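You operate a simulated robot arm through the tools that you are given. There is no shell and no other tool. Be economical: measure what you need, move in short steps, check, and stop when the job is done.

You run a simulated two-armed robot. Do the job below in one go: nothing can be reset, and whatever is moved stays where it is left.

## Task
Take the 100 ml green scoop from the top of the press bench and leave it on the shallow steel tray. Take the taped jar with blue lid and leave it on the shelf under the press bench. Put the green-band cup in the sink. Put one of the spacers from the top of the test bench on the shelf under the press bench. Put one of the cup with blue rims from the top of the test bench in the shallow drain basket. Fetch the blue filter and stand it on the shelf of the cover table. Put the clear cup in the sink. Press the white counter button three times. Take the yellow sieve and leave it on top of the purple pad. Take the spacer with three purple bands and leave it on the top of the tray bench. Pick up the cup with yellow rim from the middle shelf of the stock rack with one hand, pass it to the other hand and put it on the shelf beside the hatch on the far side. Lift the pot lid open. Do these in any order. Set down upright: taped jar with blue lid, blue filter, clear cup, cup with yellow rim.

It is judged by the outcome, as a careful person would: the job done as asked, and still so three seconds after it is handed in. It fails if anything else is knocked over, pushed out of place, dropped, spilled or broken. A push-on lid holds only when it is set on centred and level and pressed home; a screw cap is set on level and turned clockwise until tight.

## Robot
Two 6-joint arms with fingered hands on one trunk, on a base that drives. Base frame: it is fixed to the floor where the robot stands at the start and does not move with it; the origin is under the middle of the robot, x ahead of it, y to its left, z up; the surface under the hand at the start is at about z = 80. Units: cm, rad, N and s.
The left shoulder is at the start at [5, 17, 103.5], the right one opposite. With the tool pointing down near the work surface each hand reaches from about 50 to 78 cm from the robot's upright axis, wherever it stands, measured 20 degrees to its own side. Places, roughly: blue filter (8x8x14 cm) [80, -130, 90]; clear cup [125, -125, 75]; cup with blue rim [100, -200, 75]; cup with yellow rim [-175, -200, 75]; green scoop [75, 0, 75]; green-band cup (5x5x5 cm) [110, -180, 80]; pot lid [710, 160, 110]; purple pad (9x7x3 cm) [360, -460, 80]; shallow drain basket (17x17x7 cm) [100, -210, 80]; shallow steel tray (45x26x3 cm) [70, 70, 80]; shelf beside the hatch on the far side [-150, -260, 90]; shelf of the cover table [280, -60, 30]; shelf under the press bench [100, 60, 30]; sink [70, -490, 70]; spacer [75, -200, 75]; spacer with three purple bands (6x6x3 cm) [-190, -190, 120]; taped jar with blue lid (8x8x11 cm) [70, 40, 90]; top of the tray bench [-190, 190, 80]; white counter button [130, -170, 80]; yellow sieve (6x6x4 cm) [140, -210, 80]. Payload 3.5 kg a hand.
Tool frame (each hand has its own): the origin (TCP) lies between the finger pads and is the grasp point; the fingertips stand 2.6 cm ahead of it; z points along the fingers, y is the line along which they close. Largest opening 13.2 cm; the body of the gripper starts 7.3 cm behind the TCP. The gripper is a hand of 3 fingers: y runs from the thumb to the fingers, the wrist lies at [0, 0, -23.4] in the tool frame.
Orientation is that of the tool frame in the base frame, as [roll, pitch, yaw] about the fixed x, y, z axes, in that order (R = Rz(yaw) Ry(pitch) Rx(roll)). With the fingers straight down and closing along the base's y, the tool's x points along the base's -x, its y along +y and its z along -z.

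## Interface
- The arms move only by the tool servo_tool. It takes "left_steps", "right_steps" or both (then of equal length, played together; a hand with none holds still); each is a list of rows, each a list of 6 numbers: the shift along the base's x, y, z in cm, then the turn, a rotation vector about the base's x, y, z in rad. In form: [[tx, ty, tz, ax, ay, az], ...]. A call has 1 to 10 rows; each row is the pose to reach, as a shift and turn from the pose commanded when the call began. A row lasts 0.2 s, in which the tool goes at most 5 cm and 0.15 rad; a call with a longer step from one row to the next is refused whole. A pose out of reach is approached as far as the arm can. The call stops where the force on the tool passes 40 N (or 10 N more than at its start, if that is more) or the arm is blocked; 0.2 s more then pass. In this call time passes only in rows, and 0.2 s behind the last. It gives the time, the measured TCP pose, the force on the tool (base axes), the opening and the grip force at its end, in the units of the frame above (readings bear some noise), with the torque about the TCP (base axes, N m) and any sound that the robot's microphone picked up.
- Cameras (640 x 400 px; columns grow to the right, rows downward): "scene" is now at [3.74, 1.21, 163.05]; the picture's right is [0.18, -0.98, 0.00], its down [-0.69, -0.12, -0.71] and it looks along [0.70, 0.12, -0.70] (base axes); focal length 277 px, centre (320, 200). "left" rides on the left gripper at [-6.2, 0.3, -9.2] in its tool frame; the picture's right is [-0.05, -1.00, 0.00], its down [0.83, -0.04, -0.56] and it looks along [0.55, -0.03, 0.83] (tool axes); focal length 230 px, centre (320, 200). "right" rides on the right gripper at [6.2, 0.3, -9.2] in its tool frame; the picture's right is [-0.05, 1.00, 0.00], its down [-0.83, -0.04, -0.56] and it looks along [-0.55, -0.03, 0.83] (tool axes); focal length 230 px, centre (320, 200). There is no depth. A picture from a camera that has moved, and an enlarged one, comes with that camera's place and axes in the base frame and with its lens.
- capture(camera): a new picture of that camera. The clock stands still meanwhile.
- slide_trunk(by): slides the trunk up (or, below 0, down) by that many cm; the arms and the scene camera ride with it, the base frame stays. It gives what a move gives, with no picture.
- roll_base(legs): drives the robot by 1 to 6 legs, each [ahead, left, turn to the left] in cm, cm and rad, along the robot's own axes; the way and the turn of a leg run together, so that a leg with both is an arc; at most 150 cm and 3.142 rad a leg. The arms and the cameras ride along, it lands a little off, and it stops where it bumps. It gives what a move gives.
- move_fingers(finger1, finger2, thumb_bend, hand): sets how far each is bent, from 0 (flat) to 1 (curled in); at 0.3 the hand is open as for a grip, at 0.7 the pads meet at the TCP. One left out holds its place. A second passes; each finger stops where it meets its share of the squeeze, and holds until it gets a number again. It is the only way to open and close the hand. It gives what a move gives, with no picture; readings hold the bend of each and the force on the fingers (four entries, about 0 where the hand has none), thumb and palm.
- pan_tilt(pan, tilt): turns the head with the scene camera to pan (to the left, within 1.501 rad either way) and tilt (down, from -0.506 to 1.204), counted from straight ahead of the robot. It gives what a move gives.
- inspect(camera, box): a new picture of the part [left, top, right, bottom] of that camera's present view, enlarged. The clock stands still meanwhile.
- hand_in(): hands the job in; it is judged then, once.

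Go step by step. Nothing tells you exact positions but the pictures and the camera data: compare them with the known pose of the tool, close in by small moves and look again before you grip or let go. The budget is 556 turns and 370 pictures, counting those below and the enlarged ones. Unless the task says otherwise, let go and move clear before handing in, and close with one line.

The tools are called after "Emit:" by a JSON object that holds its "op" and its "data". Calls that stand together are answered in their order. servo_tool: Moves the arms, as the interface text tells. Its arguments: {"type":"object","properties":{"left_steps":{"type":"array","items":{"type":"array","items":{"type":"number"}}},"right_steps":{"type":"array","items":{"type":"array","items":{"type":"number"}}}},"required":[]} The other tools are called the same way: slide_trunk (by) slides the trunk up or down; move_fingers (finger1, finger2, thumb_bend, hand) moves the fingers one by one; roll_base (legs) drives the base; pan_tilt (pan, tilt) turns the head that bears the scene camera; capture (camera) takes a picture; inspect (camera, box) takes an enlarged picture of a part of a camera's view; hand_in () hands the job in.

At the start:

```text
t: 0.0
left_eef_pos: [44.29, 53.08, 107.33]
left_tool_rot: [3.141, 0.0, -3.141]
left_ft_force: [1.0, -0.4, 0.5]
left_moment: [-0.04, 0.03, 0.0]
left_finger_gap: 13.19
left_grasp_force: 0.1
left_shape: jaw
left_bend: [0.3, 0.3, 0.3]
left_finger forces: [0.1, 0.0, 0.0, 0.0, 0.1, 0.0]
right_eef_pos: [55.83, 6.25, 108.6]
right_tool_rot: [3.142, 0.001, 3.142]
right_ft_force: [-0.3, 0.2, 0.5]
right_moment: [-0.01, 0.0, 0.03]
right_finger_gap: 13.16
right_grasp_force: 0.1
right_shape: jaw
right_bend: [0.3, 0.3, 0.3]
right_finger forces: [0.1, 0.0, 0.0, 0.0, 0.0, 0.0]
trunk travel left (down, up): [-65.0, 6.0]
robot x, y, heading: [0.15, 0.09, 0.001]
head pan, tilt: [0.176, 0.78]
```

scene: 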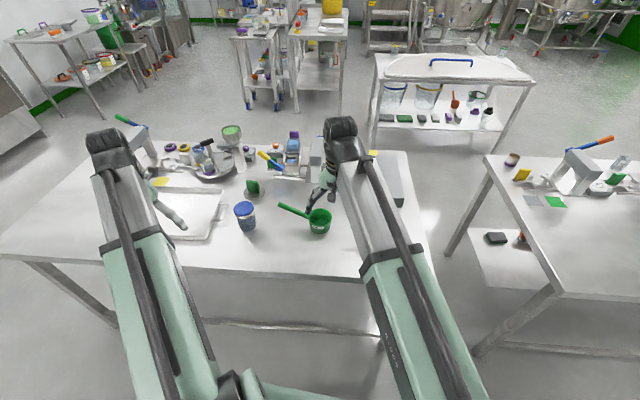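
right: 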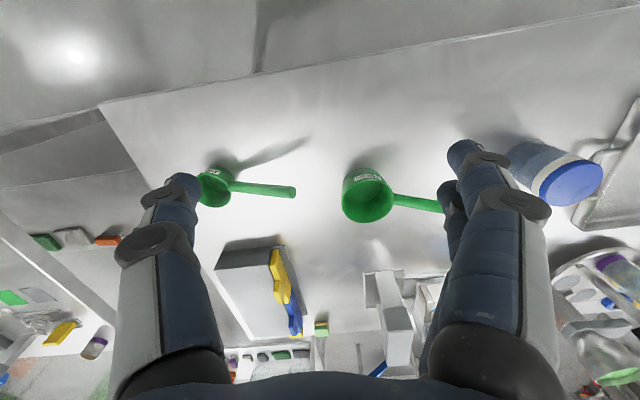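
left: 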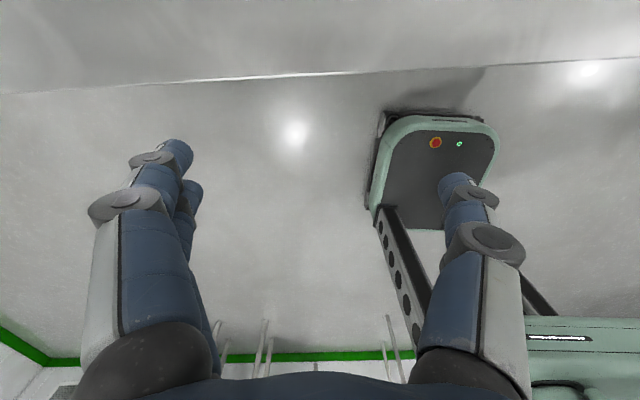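

I see the press bench ahead with two green scoops, the taped jar and a steel tray. I'll take closer looks to read the scoop labels and locate things.

Emit:
{"op": "inspect", "data": {"camera": "right", "box": [180, 120, 460, 260]}}

Emit:
{"op": "inspect", "data": {"camera": "scene", "box": [90, 100, 410, 300]}}

```text
2.29 times, centred on (320, 190) of right
camera zoom: at [49.69, 6.81, 117.73], right [0.05, 1.0, 0.0], down [0.83, -0.04, 0.56], along [0.55, -0.03, -0.83], focal length 526 px, centre (320, 223)
```

zoom: 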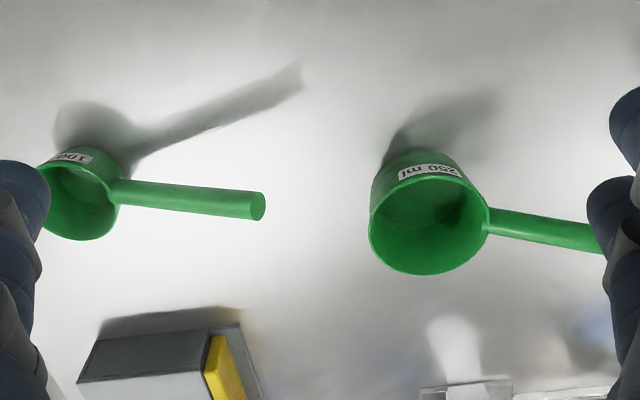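

```text
2.00 times, centred on (250, 200) of scene
camera zoom: at [3.74, 1.21, 163.05], right [0.18, -0.98, 0.0], down [-0.69, -0.12, -0.71], along [0.7, 0.12, -0.7], focal length 554 px, centre (460, 200)
```

zoom: 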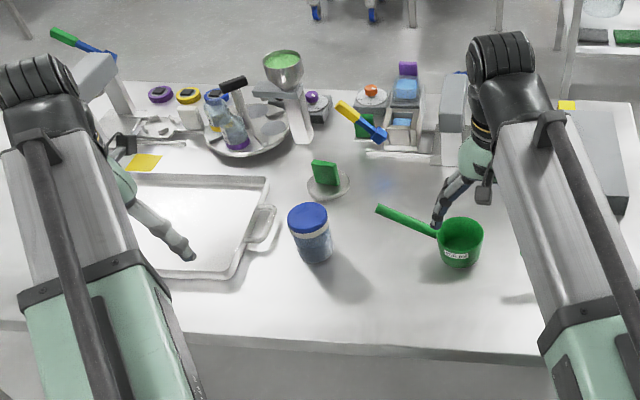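

The scoop on the right is the 100 ml one, around [69,-12] with its handle toward +y; the other is 250 ml. I'll look around the room before moving anything.

Emit:
{"op": "pan_tilt", "data": {"pan": -0.8, "tilt": 0.45}}

Emit:
{"op": "capture", "data": {"camera": "scene"}}

Emit:
{"op": "pan_tilt", "data": {"pan": -1.5, "tilt": 0.45}}

Emit:
{"op": "capture", "data": {"camera": "scene"}}

Emit:
{"op": "pan_tilt", "data": {"pan": 0.0, "tilt": 0.1}}

Emit:
{"op": "capture", "data": {"camera": "scene"}}

Emit:
{"op": "pan_tilt", "data": {"pan": 1.2, "tilt": 0.4}}

Emit:
{"op": "capture", "data": {"camera": "scene"}}

```text
t: 1.2
left_eef_pos: [44.33, 53.14, 107.38]
left_tool_rot: [3.14, -0.001, 3.14]
left_ft_force: [-0.5, 0.2, 0.1]
left_moment: [0.0, 0.03, 0.0]
left_finger_gap: 13.17
left_grasp_force: 0.2
left_shape: jaw
left_bend: [0.3, 0.3, 0.3]
left_finger forces: [0.0, 0.1, 0.1, 0.0, 0.1, 0.1]
right_eef_pos: [55.93, 6.28, 108.5]
right_tool_rot: [-3.14, 0.0, -3.141]
right_ft_force: [1.0, 0.2, 0.6]
right_moment: [0.01, 0.0, 0.0]
right_finger_gap: 13.21
right_grasp_force: 0.0
right_shape: jaw
right_bend: [0.3, 0.3, 0.3]
right_finger forces: [0.1, 0.0, 0.0, 0.0, 0.1, 0.0]
trunk travel left (down, up): [-65.0, 6.0]
robot x, y, heading: [-0.27, -0.06, -0.0]
head pan, tilt: [-0.799, 0.45]
```

```text
364 pictures are left
camera scene: at [2.12, -6.81, 165.93], right [-0.72, -0.7, 0.0], down [-0.3, 0.31, -0.9], along [0.63, -0.64, -0.44], focal length 277 px, centre (320, 200)
```

scene: 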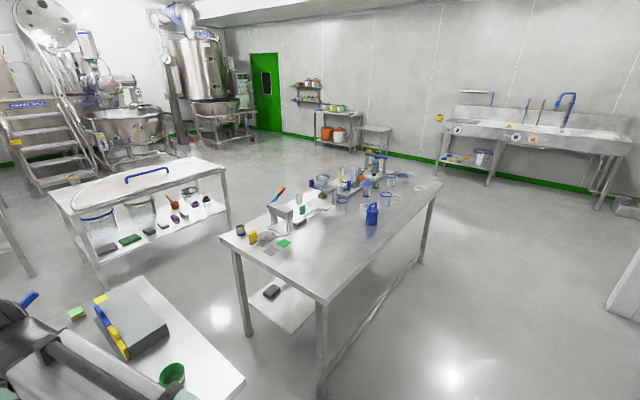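

```text
t: 2.3
left_eef_pos: [44.25, 53.02, 107.44]
left_tool_rot: [-3.141, 0.001, 3.142]
left_ft_force: [0.5, 0.8, 0.0]
left_moment: [0.0, -0.01, 0.03]
left_finger_gap: 13.21
left_grasp_force: 0.0
left_shape: jaw
left_bend: [0.3, 0.3, 0.3]
left_finger forces: [0.0, 0.0, 0.1, 0.1, 0.0, 0.0]
right_eef_pos: [55.84, 6.41, 108.57]
right_tool_rot: [-3.141, 0.001, 3.141]
right_ft_force: [-0.1, 0.4, -0.7]
right_moment: [-0.02, 0.02, 0.0]
right_finger_gap: 13.18
right_grasp_force: 0.2
right_shape: jaw
right_bend: [0.3, 0.3, 0.3]
right_finger forces: [0.0, 0.1, 0.1, 0.1, 0.0, 0.0]
trunk travel left (down, up): [-65.0, 6.0]
robot x, y, heading: [0.06, -0.05, -0.002]
head pan, tilt: [-1.499, 0.45]
```

```text
363 pictures are left
camera scene: at [-3.62, -9.39, 165.94], right [-1.0, -0.07, 0.0], down [-0.03, 0.43, -0.9], along [0.07, -0.9, -0.44], focal length 277 px, centre (320, 200)
```

scene: 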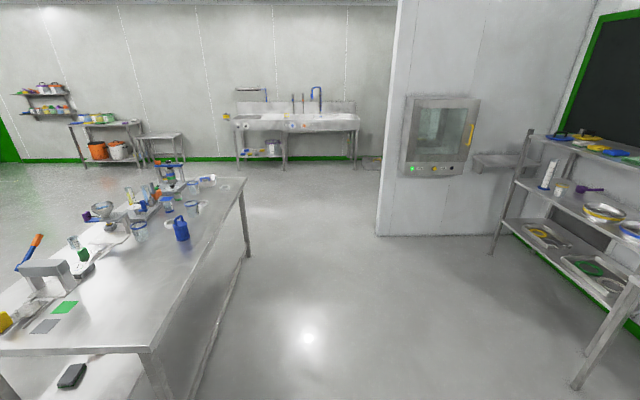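

```text
t: 3.9
left_eef_pos: [44.32, 53.01, 107.41]
left_tool_rot: [-3.141, 0.001, 3.141]
left_ft_force: [-0.4, -0.4, -0.4]
left_moment: [0.01, 0.02, -0.01]
left_finger_gap: 13.2
left_grasp_force: 0.0
left_shape: jaw
left_bend: [0.3, 0.3, 0.3]
left_finger forces: [0.0, 0.1, 0.1, 0.0, 0.0, 0.1]
right_eef_pos: [55.77, 6.36, 108.53]
right_tool_rot: [3.141, 0.001, -3.141]
right_ft_force: [-0.7, -0.1, 0.0]
right_moment: [-0.01, -0.01, -0.01]
right_finger_gap: 13.19
right_grasp_force: 0.1
right_shape: jaw
right_bend: [0.3, 0.3, 0.3]
right_finger forces: [0.0, 0.0, 0.1, 0.0, 0.0, 0.0]
trunk travel left (down, up): [-65.0, 6.0]
robot x, y, heading: [-0.24, 0.16, 0.001]
head pan, tilt: [0.0, 0.099]
```

```text
362 pictures are left
camera scene: at [4.91, -0.23, 169.19], right [0.0, -1.0, 0.0], down [-0.1, 0.0, -0.99], along [0.99, 0.0, -0.1], focal length 277 px, centre (320, 200)
```

scene: 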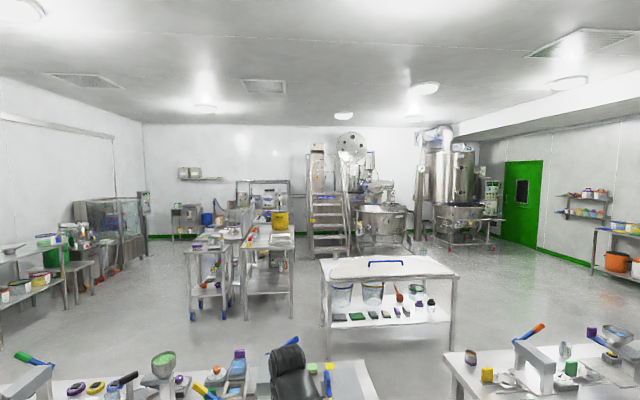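

```text
t: 5.3
left_eef_pos: [44.33, 52.95, 107.44]
left_tool_rot: [-3.141, -0.002, 3.141]
left_ft_force: [-0.6, -0.3, -0.5]
left_moment: [0.0, 0.0, 0.02]
left_finger_gap: 13.21
left_grasp_force: 0.0
left_shape: jaw
left_bend: [0.3, 0.3, 0.3]
left_finger forces: [0.1, 0.0, 0.1, 0.1, 0.0, 0.0]
right_eef_pos: [55.8, 6.38, 108.61]
right_tool_rot: [-3.14, 0.0, -3.141]
right_ft_force: [-0.3, 0.2, 0.2]
right_moment: [-0.01, -0.03, -0.01]
right_finger_gap: 13.2
right_grasp_force: 0.1
right_shape: jaw
right_bend: [0.3, 0.3, 0.3]
right_finger forces: [0.0, 0.0, 0.0, 0.0, 0.1, 0.0]
trunk travel left (down, up): [-65.0, 6.0]
robot x, y, heading: [-0.11, 0.28, 0.002]
head pan, tilt: [1.201, 0.4]
```

```text
361 pictures are left
camera scene: at [-0.93, 8.41, 166.4], right [0.93, -0.36, 0.0], down [-0.14, -0.36, -0.92], along [0.33, 0.86, -0.39], focal length 277 px, centre (320, 200)
```

scene: 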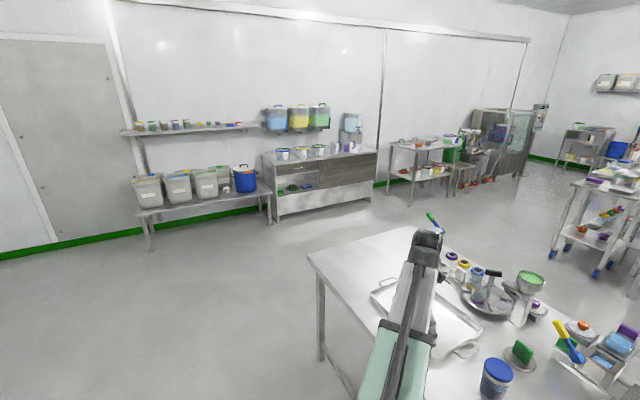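

I'll bring the right hand over the 100 ml scoop, turned so the fingers close along x across the cup (handle runs along y).

Emit:
{"op": "servo_tool", "data": {"right_steps": [[1.3, -1.8, 0, 0, 0, 0.15], [2.6, -3.6, 0, 0, 0, 0.3], [3.9, -5.4, 0, 0, 0, 0.45], [5.2, -7.2, 0, 0, 0, 0.6], [6.5, -9, 0, 0, 0, 0.75], [7.8, -10.8, 0, 0, 0, 0.9], [9.1, -12.6, 0, 0, 0, 1.05], [10.4, -14.4, 0, 0, 0, 1.2], [11.7, -16.2, 0, 0, 0, 1.35], [13, -18, 0, 0, 0, 1.5]]}}

Emit:
{"op": "pan_tilt", "data": {"pan": 0, "tilt": 0.8}}

Emit:
{"op": "capture", "data": {"camera": "right"}}

Emit:
{"op": "capture", "data": {"camera": "scene"}}

```text
t: 7.5
left_eef_pos: [44.33, 52.97, 107.39]
left_tool_rot: [3.141, 0.0, 3.14]
left_ft_force: [0.1, 0.8, -0.1]
left_moment: [-0.01, -0.02, -0.01]
left_finger_gap: 13.2
left_grasp_force: 0.0
left_shape: jaw
left_bend: [0.3, 0.3, 0.3]
left_finger forces: [0.1, 0.0, 0.0, 0.1, 0.1, 0.0]
right_eef_pos: [68.84, -11.69, 108.45]
right_tool_rot: [3.141, 0.0, -1.639]
right_ft_force: [0.0, -0.5, 0.8]
right_moment: [0.0, 0.01, 0.02]
right_finger_gap: 13.19
right_grasp_force: 0.0
right_shape: jaw
right_bend: [0.3, 0.3, 0.3]
right_finger forces: [0.0, 0.1, 0.0, 0.0, 0.0, 0.0]
trunk travel left (down, up): [-65.0, 6.0]
robot x, y, heading: [0.02, -0.09, -0.001]
head pan, tilt: [1.201, 0.4]
```

```text
t: 8.9
left_eef_pos: [44.29, 53.07, 107.44]
left_tool_rot: [-3.141, 0.001, -3.14]
left_ft_force: [-0.8, 0.3, -0.5]
left_moment: [0.02, 0.02, 0.02]
left_finger_gap: 13.18
left_grasp_force: 0.2
left_shape: jaw
left_bend: [0.3, 0.3, 0.3]
left_finger forces: [0.0, 0.1, 0.0, 0.2, 0.0, 0.0]
right_eef_pos: [68.79, -11.57, 108.56]
right_tool_rot: [-3.141, 0.0, -1.642]
right_ft_force: [-0.1, 1.0, 0.4]
right_moment: [-0.01, 0.01, 0.01]
right_finger_gap: 13.17
right_grasp_force: 0.0
right_shape: jaw
right_bend: [0.3, 0.3, 0.3]
right_finger forces: [0.1, 0.0, 0.0, 0.0, 0.0, 0.0]
trunk travel left (down, up): [-65.0, 6.0]
robot x, y, heading: [-0.2, -0.06, -0.001]
head pan, tilt: [0.0, 0.799]
```

```text
360 pictures are left
camera right: at [68.01, -17.64, 117.67], right [-0.99, 0.12, 0.0], down [0.1, 0.83, 0.56], along [0.07, 0.55, -0.83], focal length 230 px, centre (320, 200)
```

right: 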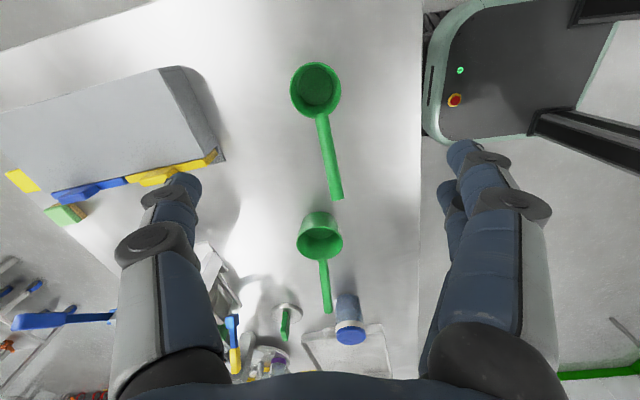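

```text
359 pictures are left
camera scene: at [3.78, -0.22, 162.89], right [0.0, -1.0, 0.0], down [-0.72, 0.0, -0.7], along [0.7, 0.0, -0.72], focal length 277 px, centre (320, 200)
```

scene: 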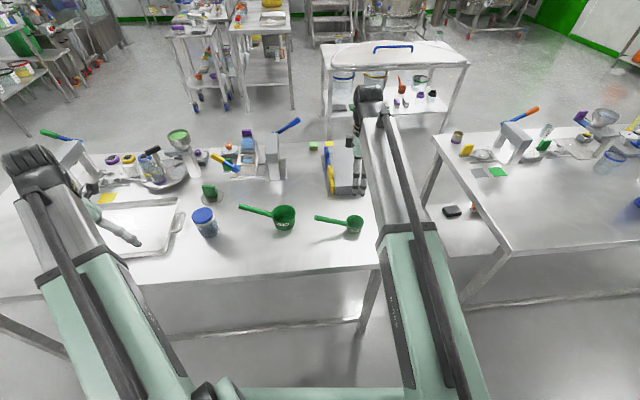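

The 100 ml scoop's rim centre sits near [69.1,-13.2,84] with the handle rising to about [68,1.7,88]. I'll lower above it and check.

Emit:
{"op": "servo_tool", "data": {"right_steps": [[0.1, -0.6, -4.5, 0, 0, 0.03], [0.2, -1.2, -9, 0, 0, 0.07], [0.3, -1.6, -13.5, 0, 0, 0.07], [0.3, -1.6, -18, 0, 0, 0.07]]}}

Emit:
{"op": "capture", "data": {"camera": "right"}}

```text
t: 9.9
left_eef_pos: [44.34, 53.06, 107.43]
left_tool_rot: [3.141, -0.001, -3.14]
left_ft_force: [-0.2, 0.1, -0.2]
left_moment: [0.02, -0.03, 0.02]
left_finger_gap: 13.2
left_grasp_force: 0.0
left_shape: jaw
left_bend: [0.3, 0.3, 0.3]
left_finger forces: [0.1, 0.0, 0.1, 0.0, 0.0, 0.1]
right_eef_pos: [68.98, -10.61, 90.41]
right_tool_rot: [-3.139, -0.012, -1.599]
right_ft_force: [1.2, 0.0, 0.3]
right_moment: [0.02, 0.03, 0.03]
right_finger_gap: 13.17
right_grasp_force: 0.0
right_shape: jaw
right_bend: [0.3, 0.3, 0.3]
right_finger forces: [0.0, 0.0, 0.0, 0.0, 0.0, 0.0]
right hand out of reach, approached as far as the arm can: row 1, 2, 3, 4
trunk travel left (down, up): [-65.0, 6.0]
robot x, y, heading: [0.04, 0.21, 0.003]
head pan, tilt: [0.0, 0.799]
```

```text
358 pictures are left
camera right: at [68.53, -16.53, 99.7], right [-1.0, 0.08, 0.0], down [0.07, 0.83, 0.55], along [0.05, 0.54, -0.84], focal length 230 px, centre (320, 200)
```

right: 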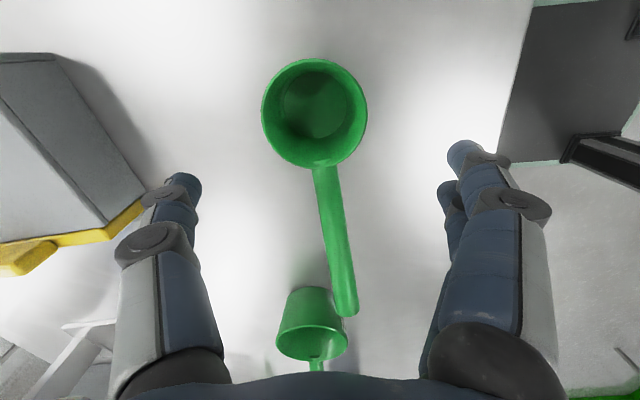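

The arm cannot go further right in this posture, so I'll shift the base right by about 2.6 cm instead.

Emit:
{"op": "roll_base", "data": {"legs": [[0, -3.0, 0]]}}

Emit:
{"op": "capture", "data": {"camera": "right"}}

```text
t: 10.8
left_eef_pos: [44.21, 49.7, 107.55]
left_tool_rot: [3.138, 0.0, -3.141]
left_ft_force: [0.7, -1.0, 0.2]
left_moment: [0.1, 0.02, 0.0]
left_finger_gap: 13.18
left_grasp_force: 0.1
left_shape: jaw
left_bend: [0.3, 0.3, 0.3]
left_finger forces: [0.0, 0.0, 0.0, 0.0, 0.1, 0.0]
right_eef_pos: [69.02, -13.84, 90.51]
right_tool_rot: [-3.139, -0.009, -1.599]
right_ft_force: [0.4, -0.4, 1.0]
right_moment: [0.06, 0.0, -0.01]
right_finger_gap: 13.19
right_grasp_force: 0.1
right_shape: jaw
right_bend: [0.3, 0.3, 0.3]
right_finger forces: [0.0, 0.0, 0.0, 0.1, 0.0, 0.0]
trunk travel left (down, up): [-65.0, 6.0]
robot x, y, heading: [0.25, -2.73, -0.002]
head pan, tilt: [0.0, 0.799]
```

```text
357 pictures are left
camera right: at [68.5, -19.78, 99.73], right [-1.0, 0.08, 0.0], down [0.07, 0.83, 0.55], along [0.05, 0.55, -0.84], focal length 230 px, centre (320, 200)
```

right: 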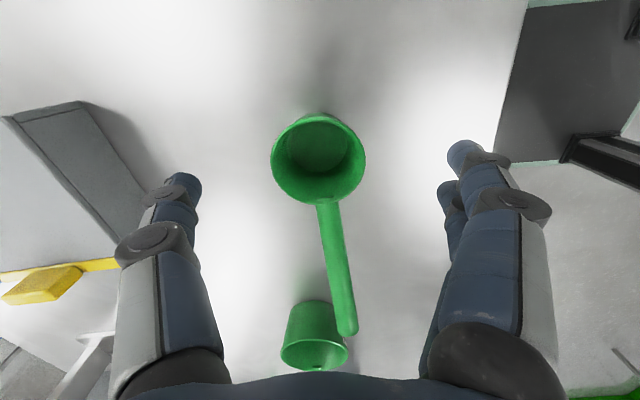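

The hand is now centred over the scoop; lowering to grip it.

Emit:
{"op": "servo_tool", "data": {"right_steps": [[0, 2.3, -3, 0, 0, 0], [0, 2.3, -5, 0, 0, 0], [0, 2.3, -7, 0, 0, 0]]}}

Emit:
{"op": "capture", "data": {"camera": "right"}}

```text
t: 11.6
left_eef_pos: [44.3, 49.99, 107.37]
left_tool_rot: [-3.141, 0.0, -3.141]
left_ft_force: [1.1, 0.1, 0.1]
left_moment: [0.01, 0.02, 0.01]
left_finger_gap: 13.21
left_grasp_force: 0.0
left_shape: jaw
left_bend: [0.3, 0.3, 0.3]
left_finger forces: [0.0, 0.0, 0.0, 0.1, 0.1, 0.0]
right_eef_pos: [69.12, -11.4, 83.38]
right_tool_rot: [-3.141, -0.009, -1.6]
right_ft_force: [-0.6, 0.3, -0.3]
right_moment: [0.04, 0.02, -0.04]
right_finger_gap: 13.16
right_grasp_force: 0.1
right_shape: jaw
right_bend: [0.3, 0.3, 0.3]
right_finger forces: [0.1, 0.0, 0.0, 0.0, 0.1, 0.0]
trunk travel left (down, up): [-65.0, 6.0]
robot x, y, heading: [-0.19, -3.13, 0.0]
head pan, tilt: [0.0, 0.799]
```

```text
356 pictures are left
camera right: at [68.59, -17.24, 92.66], right [-1.0, 0.08, 0.0], down [0.07, 0.83, 0.55], along [0.05, 0.54, -0.84], focal length 230 px, centre (320, 200)
```

right: 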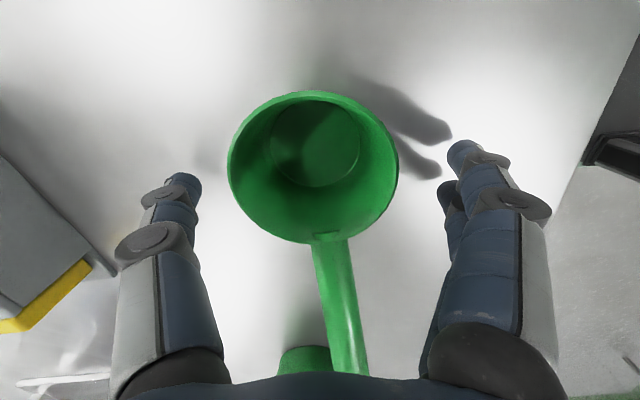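

The commanded pose had been clipped to the reached one, so I'm 2.3 cm off; moving back toward -y.

Emit:
{"op": "servo_tool", "data": {"right_steps": [[0, -1.2, 0, 0, 0, 0], [0, -2.3, 0, 0, 0, 0]]}}

Emit:
{"op": "capture", "data": {"camera": "right"}}

```text
t: 12.2
left_eef_pos: [44.4, 49.99, 107.35]
left_tool_rot: [-3.141, 0.0, -3.141]
left_ft_force: [0.2, 0.6, 0.6]
left_moment: [0.0, -0.03, -0.02]
left_finger_gap: 13.19
left_grasp_force: 0.1
left_shape: jaw
left_bend: [0.3, 0.3, 0.3]
left_finger forces: [0.0, 0.0, 0.1, 0.0, 0.1, 0.0]
right_eef_pos: [69.02, -13.6, 83.32]
right_tool_rot: [-3.14, -0.011, -1.599]
right_ft_force: [0.6, -0.6, -0.9]
right_moment: [0.0, 0.02, -0.04]
right_finger_gap: 13.2
right_grasp_force: 0.0
right_shape: jaw
right_bend: [0.3, 0.3, 0.3]
right_finger forces: [0.0, 0.1, 0.1, 0.1, 0.0, 0.0]
trunk travel left (down, up): [-65.0, 6.0]
robot x, y, heading: [-0.01, -2.68, -0.003]
head pan, tilt: [0.0, 0.799]
```

```text
355 pictures are left
camera right: at [68.55, -19.49, 92.65], right [-1.0, 0.08, 0.0], down [0.07, 0.83, 0.55], along [0.05, 0.54, -0.84], focal length 230 px, centre (320, 200)
```

right: 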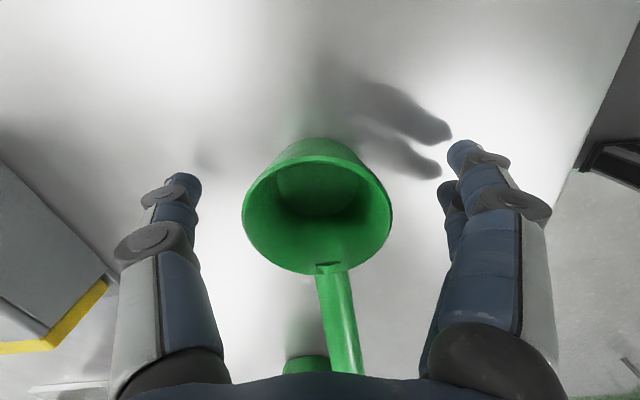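

Well centred: fingers either side of the cup. Closing the hand gently.

Emit:
{"op": "move_fingers", "data": {"hand": "right", "finger1": 0.7, "finger2": 0.7, "thumb_bend": 0.7}}

Emit:
{"op": "capture", "data": {"camera": "right"}}

```text
t: 13.2
left_eef_pos: [44.29, 50.13, 107.4]
left_tool_rot: [3.14, -0.001, 3.141]
left_ft_force: [-0.2, 0.3, 0.3]
left_moment: [-0.02, 0.01, 0.0]
left_finger_gap: 13.19
left_grasp_force: 0.0
left_shape: jaw
left_bend: [0.3, 0.3, 0.3]
left_finger forces: [0.0, 0.0, 0.0, 0.0, 0.0, 0.1]
right_eef_pos: [69.14, -13.48, 83.35]
right_tool_rot: [-3.139, -0.009, -1.598]
right_ft_force: [0.1, -0.2, 0.5]
right_moment: [-0.02, 0.01, -0.01]
right_finger_gap: 4.44
right_grasp_force: 18.8
right_shape: fingers
right_bend: [0.59, 0.55, 0.62]
right_finger forces: [8.9, 11.1, 0.0, 0.2, 18.8, 0.0]
trunk travel left (down, up): [-65.0, 6.0]
robot x, y, heading: [0.14, -2.92, 0.0]
head pan, tilt: [0.0, 0.799]
```

```text
354 pictures are left
camera right: at [68.56, -19.5, 92.66], right [-1.0, 0.08, 0.0], down [0.07, 0.83, 0.55], along [0.05, 0.54, -0.84], focal length 230 px, centre (320, 200)
```

right: 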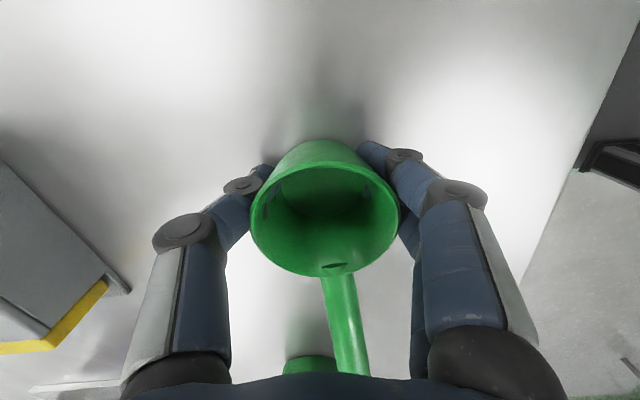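

Gripped. Lifting, then driving the base left to bring the scoop over the tray.

Emit:
{"op": "servo_tool", "data": {"right_steps": [[0, 0, 4, 0, 0, 0], [0, 0, 8, 0, 0, 0], [0, 0, 12, 0, 0, 0], [0, 0, 16, 0, 0, 0], [0, 0, 20, 0, 0, 0], [0, 0, 24, 0, 0, 0]]}}

Emit:
{"op": "capture", "data": {"camera": "right"}}

Emit:
{"op": "pan_tilt", "data": {"pan": 0.6, "tilt": 0.8}}

Emit:
{"op": "capture", "data": {"camera": "scene"}}

```text
t: 14.6
left_eef_pos: [44.26, 50.05, 107.39]
left_tool_rot: [3.141, -0.002, 3.141]
left_ft_force: [0.3, 0.1, 0.3]
left_moment: [-0.03, 0.0, 0.03]
left_finger_gap: 13.18
left_grasp_force: 0.0
left_shape: jaw
left_bend: [0.3, 0.3, 0.3]
left_finger forces: [0.0, 0.0, 0.0, 0.0, 0.1, 0.1]
right_eef_pos: [69.07, -13.54, 107.55]
right_tool_rot: [-3.139, -0.009, -1.6]
right_ft_force: [-0.8, 0.5, -1.0]
right_moment: [0.0, -0.03, 0.03]
right_finger_gap: 4.43
right_grasp_force: 19.1
right_shape: fingers
right_bend: [0.59, 0.55, 0.62]
right_finger forces: [9.0, 10.9, 0.0, 0.0, 18.6, 0.0]
trunk travel left (down, up): [-65.0, 6.0]
robot x, y, heading: [-0.12, -3.05, -0.008]
head pan, tilt: [0.0, 0.799]
```

```text
353 pictures are left
camera right: at [68.49, -19.46, 116.81], right [-1.0, 0.08, 0.0], down [0.07, 0.84, 0.55], along [0.05, 0.54, -0.84], focal length 230 px, centre (320, 200)
```

right: 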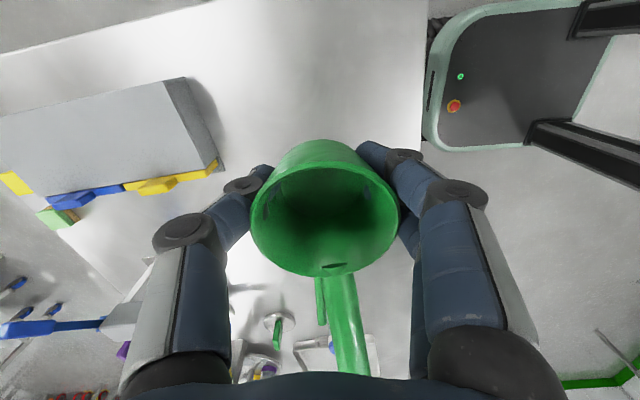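

```text
t: 15.6
left_eef_pos: [44.24, 50.0, 107.5]
left_tool_rot: [-3.142, 0.002, -3.141]
left_ft_force: [0.6, -0.8, 0.3]
left_moment: [-0.04, -0.03, 0.01]
left_finger_gap: 13.17
left_grasp_force: 0.0
left_shape: jaw
left_bend: [0.3, 0.3, 0.3]
left_finger forces: [0.0, 0.0, 0.1, 0.0, 0.0, 0.0]
right_eef_pos: [69.02, -13.57, 107.47]
right_tool_rot: [-3.141, -0.01, -1.601]
right_ft_force: [-0.4, 0.5, 0.0]
right_moment: [-0.02, -0.02, 0.0]
right_finger_gap: 4.41
right_grasp_force: 19.7
right_shape: fingers
right_bend: [0.59, 0.55, 0.62]
right_finger forces: [8.9, 10.8, 0.0, 0.1, 18.7, 0.0]
trunk travel left (down, up): [-65.0, 6.0]
robot x, y, heading: [-0.1, -2.71, 0.002]
head pan, tilt: [0.6, 0.799]
```

```text
352 pictures are left
camera scene: at [2.38, 1.31, 162.89], right [0.56, -0.83, 0.0], down [-0.59, -0.4, -0.7], along [0.58, 0.39, -0.72], focal length 277 px, centre (320, 200)
```

scene: 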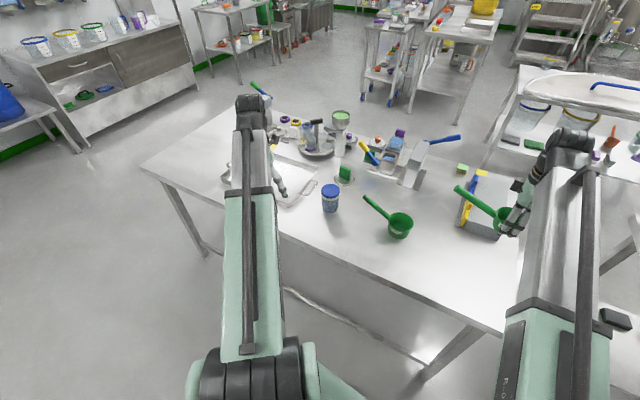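

Path is clear at this height; driving left 85 cm.

Emit:
{"op": "roll_base", "data": {"legs": [[0, 85, 0]]}}

Emit:
{"op": "pan_tilt", "data": {"pan": -0.1, "tilt": 0.85}}

Emit:
{"op": "capture", "data": {"camera": "scene"}}

Emit:
{"op": "capture", "data": {"camera": "right"}}

```text
t: 20.1
left_eef_pos: [43.7, 135.21, 107.37]
left_tool_rot: [-3.14, 0.001, -3.136]
left_ft_force: [0.2, 0.1, -0.2]
left_moment: [0.02, -0.03, 0.0]
left_finger_gap: 13.19
left_grasp_force: 0.2
left_shape: jaw
left_bend: [0.3, 0.3, 0.3]
left_finger forces: [0.0, 0.0, 0.0, 0.0, 0.0, 0.1]
right_eef_pos: [68.85, 71.83, 107.52]
right_tool_rot: [-3.14, -0.011, -1.592]
right_ft_force: [-0.2, 0.3, -1.0]
right_moment: [-0.01, -0.01, -0.01]
right_finger_gap: 4.41
right_grasp_force: 19.8
right_shape: fingers
right_bend: [0.59, 0.55, 0.62]
right_finger forces: [8.9, 10.9, 0.0, 0.0, 18.7, 0.1]
trunk travel left (down, up): [-65.0, 6.0]
robot x, y, heading: [-0.18, 82.1, 0.009]
head pan, tilt: [0.6, 0.799]
```

```text
t: 21.1
left_eef_pos: [43.64, 135.23, 107.53]
left_tool_rot: [-3.141, -0.001, -3.138]
left_ft_force: [0.6, -0.7, 0.1]
left_moment: [0.06, -0.02, 0.0]
left_finger_gap: 13.21
left_grasp_force: 0.0
left_shape: jaw
left_bend: [0.3, 0.3, 0.3]
left_finger forces: [0.0, 0.0, 0.1, 0.0, 0.0, 0.0]
right_eef_pos: [68.75, 71.9, 107.52]
right_tool_rot: [-3.139, -0.01, -1.594]
right_ft_force: [0.5, 0.3, -0.2]
right_moment: [-0.04, 0.02, -0.01]
right_finger_gap: 4.41
right_grasp_force: 19.2
right_shape: fingers
right_bend: [0.59, 0.55, 0.62]
right_finger forces: [8.9, 10.9, 0.1, 0.0, 18.7, 0.1]
trunk travel left (down, up): [-65.0, 6.0]
robot x, y, heading: [-0.57, 82.04, 0.006]
head pan, tilt: [-0.099, 0.85]
```

```text
351 pictures are left
camera scene: at [3.25, 80.97, 162.49], right [-0.09, -1.0, 0.0], down [-0.75, 0.07, -0.66], along [0.66, -0.06, -0.75], focal length 277 px, centre (320, 200)
```

scene: 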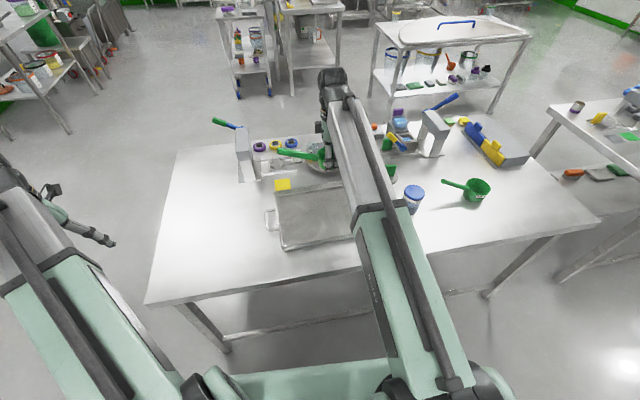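

```text
350 pictures are left
camera right: at [68.36, 65.92, 116.75], right [-1.0, 0.07, 0.0], down [0.06, 0.84, 0.55], along [0.04, 0.54, -0.84], focal length 230 px, centre (320, 200)
```

right: 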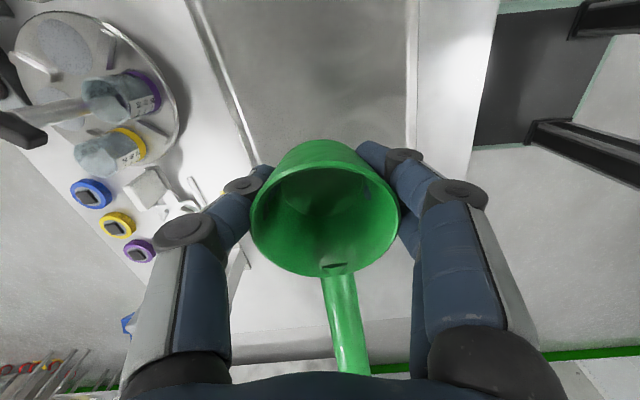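

The tray spans about x 57–81, y 50–91; the scoop is right over it. Lowering toward the tray floor.

Emit:
{"op": "servo_tool", "data": {"right_steps": [[0, 0, -4.5, 0, 0, 0], [0, 0, -9, 0, 0, 0], [0, 0, -13.5, 0, 0, 0], [0, 0, -18, 0, 0, 0], [0, 0, -21.5, 0, 0, 0]]}}

Emit:
{"op": "servo_tool", "data": {"right_steps": [[0, 0, -0.5, 0, 0, 0], [0, 0, -1.0, 0, 0, 0], [0, 0, -1.4, 0, 0, 0], [0, 0, -1.8, 0, 0, 0]]}}

Emit:
{"op": "capture", "data": {"camera": "right"}}

```text
t: 22.3
left_eef_pos: [43.74, 135.34, 107.32]
left_tool_rot: [-3.141, 0.0, -3.135]
left_ft_force: [0.8, 0.8, 0.7]
left_moment: [0.0, -0.04, 0.01]
left_finger_gap: 13.19
left_grasp_force: 0.0
left_shape: jaw
left_bend: [0.3, 0.3, 0.3]
left_finger forces: [0.0, 0.0, 0.0, 0.1, 0.0, 0.1]
right_eef_pos: [68.99, 71.68, 85.78]
right_tool_rot: [-3.138, -0.01, -1.594]
right_ft_force: [-0.1, -0.4, -0.5]
right_moment: [0.01, 0.01, 0.01]
right_finger_gap: 4.42
right_grasp_force: 18.8
right_shape: fingers
right_bend: [0.59, 0.55, 0.62]
right_finger forces: [8.8, 10.8, 0.1, 0.0, 18.7, 0.0]
trunk travel left (down, up): [-65.0, 6.0]
robot x, y, heading: [-0.41, 82.14, 0.004]
head pan, tilt: [-0.099, 0.85]
```

```text
t: 23.3
left_eef_pos: [43.66, 135.19, 107.45]
left_tool_rot: [3.141, 0.001, -3.137]
left_ft_force: [0.0, 1.1, 0.7]
left_moment: [0.02, 0.01, 0.0]
left_finger_gap: 13.19
left_grasp_force: 0.1
left_shape: jaw
left_bend: [0.3, 0.3, 0.3]
left_finger forces: [0.0, 0.0, 0.1, 0.0, 0.0, 0.1]
right_eef_pos: [68.87, 71.86, 84.13]
right_tool_rot: [-3.14, -0.011, -1.594]
right_ft_force: [0.5, 0.3, -0.7]
right_moment: [-0.01, -0.01, -0.02]
right_finger_gap: 4.38
right_grasp_force: 19.3
right_shape: fingers
right_bend: [0.59, 0.55, 0.62]
right_finger forces: [8.7, 10.8, 0.1, 0.0, 18.4, 0.0]
trunk travel left (down, up): [-65.0, 6.0]
robot x, y, heading: [-0.23, 81.85, 0.005]
head pan, tilt: [-0.099, 0.85]
```

```text
349 pictures are left
camera right: at [68.34, 65.9, 93.39], right [-1.0, 0.07, 0.0], down [0.06, 0.84, 0.55], along [0.04, 0.54, -0.84], focal length 230 px, centre (320, 200)
```

right: 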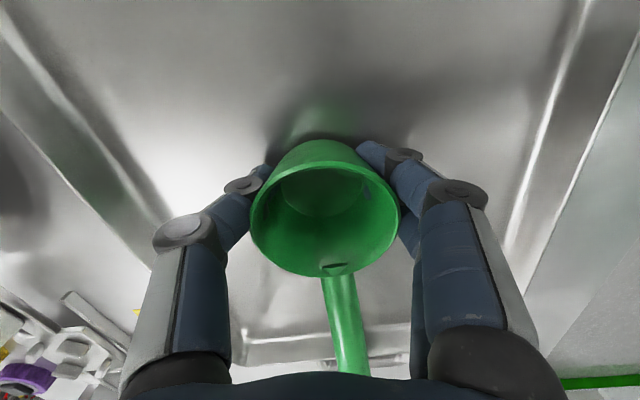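

No contact yet; continuing down gently.

Emit:
{"op": "servo_tool", "data": {"right_steps": [[0, 0, -0.2, 0, 0, 0], [0, 0, -0.4, 0, 0, 0], [0, 0, -0.6, 0, 0, 0]]}}

```text
t: 24.1
left_eef_pos: [43.64, 135.38, 107.44]
left_tool_rot: [3.14, -0.001, -3.136]
left_ft_force: [-0.7, -0.8, 0.8]
left_moment: [0.0, -0.03, -0.01]
left_finger_gap: 13.2
left_grasp_force: 0.1
left_shape: jaw
left_bend: [0.3, 0.3, 0.3]
left_finger forces: [0.0, 0.0, 0.0, 0.0, 0.0, 0.0]
right_eef_pos: [68.88, 71.85, 83.56]
right_tool_rot: [3.141, -0.009, -1.594]
right_ft_force: [-0.2, -0.6, 5.4]
right_moment: [0.02, 0.17, 0.06]
right_finger_gap: 4.37
right_grasp_force: 20.1
right_shape: fingers
right_bend: [0.59, 0.55, 0.62]
right_finger forces: [9.1, 11.4, 0.0, 0.1, 18.9, 0.1]
trunk travel left (down, up): [-65.0, 6.0]
robot x, y, heading: [-0.02, 82.17, 0.001]
head pan, tilt: [-0.099, 0.85]
```

Contact with the tray (5 N). Opening the fingers and lifting away.

Emit:
{"op": "move_fingers", "data": {"hand": "right", "finger1": 0.3, "finger2": 0.3, "thumb_bend": 0.3}}

Emit:
{"op": "servo_tool", "data": {"right_steps": [[0, 0, 3, 0, 0, 0], [0, 0, 7, 0, 0, 0], [0, 0, 11, 0, 0, 0], [0, 0, 15, 0, 0, 0], [0, 0, 19, 0, 0, 0], [0, 0, 23, 0, 0, 0]]}}

Emit:
{"op": "capture", "data": {"camera": "right"}}

```text
t: 25.1
left_eef_pos: [43.67, 135.2, 107.44]
left_tool_rot: [3.14, 0.0, -3.136]
left_ft_force: [-0.8, 0.0, 0.1]
left_moment: [-0.01, -0.04, 0.0]
left_finger_gap: 13.17
left_grasp_force: 0.0
left_shape: jaw
left_bend: [0.3, 0.3, 0.3]
left_finger forces: [0.1, 0.0, 0.1, 0.1, 0.0, 0.0]
right_eef_pos: [68.81, 71.93, 83.73]
right_tool_rot: [-3.141, -0.01, -1.594]
right_ft_force: [-0.2, -0.2, 0.3]
right_moment: [-0.01, -0.01, -0.01]
right_finger_gap: 13.39
right_grasp_force: 0.1
right_shape: fingers
right_bend: [0.3, 0.3, 0.3]
right_finger forces: [0.0, 0.1, 0.1, 0.0, 0.0, 0.1]
trunk travel left (down, up): [-65.0, 6.0]
robot x, y, heading: [-0.19, 81.82, 0.003]
head pan, tilt: [-0.099, 0.85]
```

```text
t: 26.5
left_eef_pos: [43.63, 135.33, 107.45]
left_tool_rot: [-3.141, -0.001, -3.137]
left_ft_force: [0.8, -0.1, -0.8]
left_moment: [-0.02, -0.05, -0.01]
left_finger_gap: 13.22
left_grasp_force: 0.1
left_shape: jaw
left_bend: [0.3, 0.3, 0.3]
left_finger forces: [0.1, 0.0, 0.0, 0.0, 0.0, 0.0]
right_eef_pos: [68.93, 71.88, 106.7]
right_tool_rot: [-3.139, -0.012, -1.594]
right_ft_force: [-0.3, 0.3, -0.5]
right_moment: [-0.03, -0.01, -0.01]
right_finger_gap: 13.4
right_grasp_force: 0.1
right_shape: fingers
right_bend: [0.3, 0.3, 0.3]
right_finger forces: [0.0, 0.1, 0.1, 0.1, 0.1, 0.0]
trunk travel left (down, up): [-65.0, 6.0]
robot x, y, heading: [-0.27, 81.63, 0.008]
head pan, tilt: [-0.099, 0.85]
```

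```text
348 pictures are left
camera right: at [68.44, 65.99, 115.94], right [-1.0, 0.07, 0.0], down [0.06, 0.84, 0.55], along [0.04, 0.54, -0.84], focal length 230 px, centre (320, 200)
```

right: 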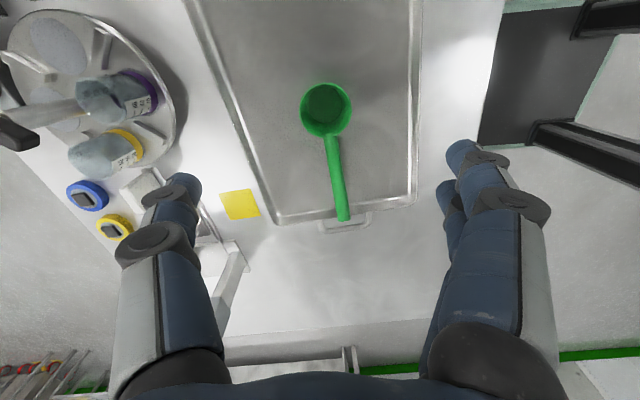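

The scoop sits well on the tray. Next the jar: I'll drive back so the left hand (camera on top when pointing forward) can take it from the side with horizontal fingers, needed for the low shelf.

Emit:
{"op": "roll_base", "data": {"legs": [[-14, 0, 0], [0, -64, 0]]}}

Emit:
{"op": "servo_tool", "data": {"left_steps": [[0, 0, 0, 0, -0.15, 0], [0, 0, 0, 0, -0.3, 0], [0, 0, 0, 0, -0.45, 0], [0, 0, 0, 0, -0.6, 0], [0, 0, 0, 0, -0.75, 0], [0, 0, 0, 0, -0.9, 0], [0, 0, 0, 0, -1.05, 0], [0, 0, 0, 0, -1.2, 0], [0, 0, 0, 0, -1.3, 0]], "right_steps": [[0, 0, 0, 0, 0, -0.15], [0, 0, 0, 0, 0, -0.3], [-2, 0, 0, 0, 0, -0.45], [-4, 0, 0, 0, 0, -0.6], [-6, 0, 0, 0, 0, -0.75], [-8, 0, 0, 0, 0, -0.9], [-10, 0, 0, 0, 0, -1.05], [-12, 0, 0, 0, 0, -1.2], [-14, 0, 0, 0, 0, -1.35]]}}

Emit:
{"op": "pan_tilt", "data": {"pan": 0.2, "tilt": 0.75}}

Emit:
{"op": "capture", "data": {"camera": "scene"}}

Emit:
{"op": "capture", "data": {"camera": "left"}}

```text
t: 31.0
left_eef_pos: [30.52, 71.15, 107.46]
left_tool_rot: [3.141, 0.002, -3.137]
left_ft_force: [0.6, -0.7, 0.6]
left_moment: [-0.01, -0.02, -0.01]
left_finger_gap: 13.16
left_grasp_force: 0.0
left_shape: jaw
left_bend: [0.3, 0.3, 0.3]
left_finger forces: [0.0, 0.0, 0.0, 0.1, 0.0, 0.1]
right_eef_pos: [55.75, 7.89, 106.64]
right_tool_rot: [-3.14, -0.011, -1.592]
right_ft_force: [-0.9, -0.3, 0.5]
right_moment: [-0.01, 0.02, 0.01]
right_finger_gap: 13.4
right_grasp_force: 0.0
right_shape: fingers
right_bend: [0.3, 0.3, 0.3]
right_finger forces: [0.0, 0.1, 0.1, 0.1, 0.1, 0.1]
trunk travel left (down, up): [-65.0, 6.0]
robot x, y, heading: [-13.94, 17.97, 0.003]
head pan, tilt: [-0.099, 0.85]
```

```text
t: 33.0
left_eef_pos: [31.51, 73.42, 107.14]
left_tool_rot: [-3.118, 1.302, -3.118]
left_ft_force: [-0.2, -0.2, 0.0]
left_moment: [0.03, 0.02, -0.04]
left_finger_gap: 13.2
left_grasp_force: 0.1
left_shape: jaw
left_bend: [0.3, 0.3, 0.3]
left_finger forces: [0.0, 0.0, 0.0, 0.0, 0.1, 0.0]
left hand out of reach, approached as far as the arm can: row 7, 8, 9
right_eef_pos: [41.54, 7.96, 106.79]
right_tool_rot: [-3.139, -0.009, -2.947]
right_ft_force: [0.2, -0.5, -0.2]
right_moment: [0.02, 0.0, 0.01]
right_finger_gap: 13.41
right_grasp_force: 0.0
right_shape: fingers
right_bend: [0.3, 0.3, 0.3]
right_finger forces: [0.0, 0.1, 0.0, 0.0, 0.0, 0.0]
trunk travel left (down, up): [-65.0, 6.0]
robot x, y, heading: [-13.45, 18.12, 0.007]
head pan, tilt: [-0.099, 0.85]
```

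```text
t: 33.8
left_eef_pos: [31.47, 73.46, 107.15]
left_tool_rot: [-3.119, 1.299, -3.118]
left_ft_force: [0.3, -0.2, 0.2]
left_moment: [-0.02, -0.02, -0.01]
left_finger_gap: 13.2
left_grasp_force: 0.1
left_shape: jaw
left_bend: [0.3, 0.3, 0.3]
left_finger forces: [0.0, 0.1, 0.0, 0.0, 0.1, 0.0]
right_eef_pos: [41.73, 7.9, 106.69]
right_tool_rot: [-3.139, -0.011, -2.945]
right_ft_force: [-0.2, 0.8, -0.8]
right_moment: [0.0, 0.03, 0.0]
right_finger_gap: 13.4
right_grasp_force: 0.0
right_shape: fingers
right_bend: [0.3, 0.3, 0.3]
right_finger forces: [0.1, 0.0, 0.0, 0.0, 0.1, 0.0]
trunk travel left (down, up): [-65.0, 6.0]
robot x, y, heading: [-13.33, 17.91, 0.004]
head pan, tilt: [0.201, 0.75]
```

```text
347 pictures are left
camera scene: at [-9.63, 19.44, 163.29], right [0.2, -0.98, 0.0], down [-0.67, -0.14, -0.73], along [0.72, 0.15, -0.68], focal length 277 px, centre (320, 200)
```

scene: 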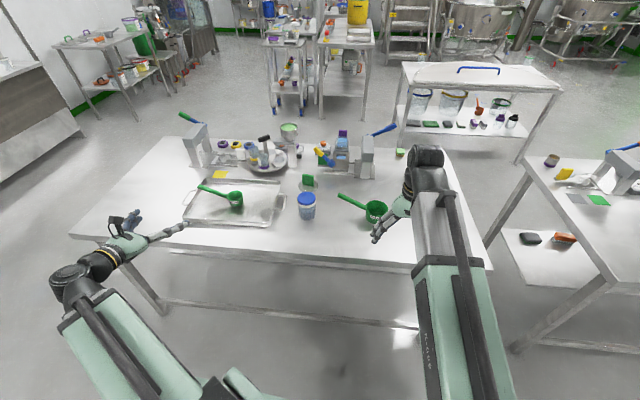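

```text
346 pictures are left
camera left: at [24.28, 73.69, 115.64], right [0.01, -1.0, 0.06], down [-0.76, -0.05, -0.65], along [0.65, -0.03, -0.76], focal length 230 px, centre (320, 200)
```

left: 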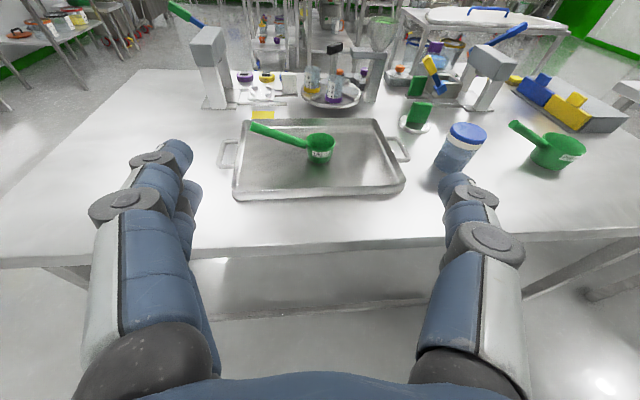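

The left hand now points forward with a good view; the jar is about [67,41]. Bringing the left hand in front of it.

Emit:
{"op": "servo_tool", "data": {"left_steps": [[1, -4, 0, 0, 0, 0], [2, -8, 0, 0, 0, 0], [3, -12, 0, 0, 0, 0], [5, -16, -1, 0, 0, 0], [7, -20, -2, 0, 0, 0], [9, -24, -4, 0, 0, 0], [11, -28, -6, 0, 0, 0], [13, -31.5, -8, 0, 0, 0]]}}

Emit:
{"op": "capture", "data": {"camera": "left"}}

```text
t: 35.6
left_eef_pos: [52.8, 44.97, 96.46]
left_tool_rot: [-3.121, 1.3, -3.12]
left_ft_force: [-0.3, 0.1, -0.1]
left_moment: [-0.02, 0.01, -0.02]
left_finger_gap: 13.16
left_grasp_force: 0.1
left_shape: jaw
left_bend: [0.3, 0.3, 0.3]
left_finger forces: [0.0, 0.0, 0.1, 0.1, 0.1, 0.1]
left hand out of reach, approached as far as the arm can: row 1, 2, 3, 4, 5, 6, 7, 8
right_eef_pos: [41.62, 7.9, 106.73]
right_tool_rot: [-3.14, -0.012, -2.945]
right_ft_force: [0.7, 0.0, 0.3]
right_moment: [0.01, 0.02, 0.01]
right_finger_gap: 13.39
right_grasp_force: 0.0
right_shape: fingers
right_bend: [0.3, 0.3, 0.3]
right_finger forces: [0.1, 0.1, 0.0, 0.0, 0.0, 0.0]
trunk travel left (down, up): [-65.0, 6.0]
robot x, y, heading: [-13.27, 17.76, 0.008]
head pan, tilt: [0.201, 0.75]
```

```text
345 pictures are left
camera left: at [45.53, 45.18, 104.78], right [0.02, -1.0, 0.06], down [-0.76, -0.05, -0.65], along [0.65, -0.03, -0.76], focal length 230 px, centre (320, 200)
```

left: 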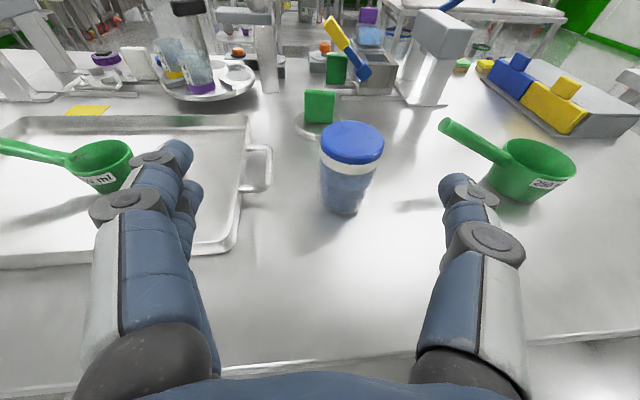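

Jar centre ≈ [67.5,41.2], lid top ≈ z 90. The arm is too folded here, so I back off 12 cm before lining up.

Emit:
{"op": "roll_base", "data": {"legs": [[-12, 0, 0]]}}

Emit:
{"op": "servo_tool", "data": {"left_steps": [[2, -1, -2, 0, 0, 0], [5, -2, -4, 0, 0, 0], [8, -3, -7, 0, 0, 0], [11, -3.8, -10, 0, 0, 0]]}}

Emit:
{"op": "capture", "data": {"camera": "left"}}

```text
t: 36.8
left_eef_pos: [40.54, 45.0, 96.57]
left_tool_rot: [-3.118, 1.302, -3.116]
left_ft_force: [-0.5, -0.6, 0.1]
left_moment: [0.0, 0.03, 0.01]
left_finger_gap: 13.19
left_grasp_force: 0.0
left_shape: jaw
left_bend: [0.3, 0.3, 0.3]
left_finger forces: [0.0, 0.0, 0.1, 0.1, 0.0, 0.0]
right_eef_pos: [29.6, 7.9, 106.84]
right_tool_rot: [-3.14, -0.011, -2.942]
right_ft_force: [-0.1, 0.0, -0.2]
right_moment: [-0.01, -0.01, -0.01]
right_finger_gap: 13.42
right_grasp_force: 0.1
right_shape: fingers
right_bend: [0.3, 0.3, 0.3]
right_finger forces: [0.0, 0.1, 0.0, 0.0, 0.0, 0.1]
trunk travel left (down, up): [-65.0, 6.0]
robot x, y, heading: [-25.28, 17.65, 0.01]
head pan, tilt: [0.201, 0.75]
```

```text
t: 37.8
left_eef_pos: [51.75, 41.14, 86.24]
left_tool_rot: [-3.116, 1.298, -3.116]
left_ft_force: [0.3, 0.3, -0.3]
left_moment: [0.02, 0.01, 0.03]
left_finger_gap: 13.18
left_grasp_force: 0.1
left_shape: jaw
left_bend: [0.3, 0.3, 0.3]
left_finger forces: [0.0, 0.1, 0.0, 0.0, 0.0, 0.0]
right_eef_pos: [29.59, 7.93, 106.64]
right_tool_rot: [-3.141, -0.01, -2.942]
right_ft_force: [-0.2, 0.0, -0.2]
right_moment: [0.01, 0.01, 0.02]
right_finger_gap: 13.4
right_grasp_force: 0.1
right_shape: fingers
right_bend: [0.3, 0.3, 0.3]
right_finger forces: [0.1, 0.0, 0.1, 0.0, 0.1, 0.0]
trunk travel left (down, up): [-65.0, 6.0]
robot x, y, heading: [-25.58, 17.75, 0.009]
head pan, tilt: [0.201, 0.75]
```

```text
344 pictures are left
camera left: at [44.48, 41.47, 94.62], right [0.02, -1.0, 0.06], down [-0.76, -0.05, -0.65], along [0.65, -0.03, -0.76], focal length 230 px, centre (320, 200)
```

left: 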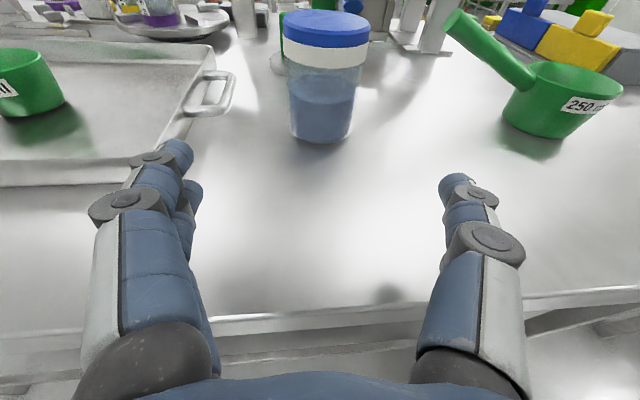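

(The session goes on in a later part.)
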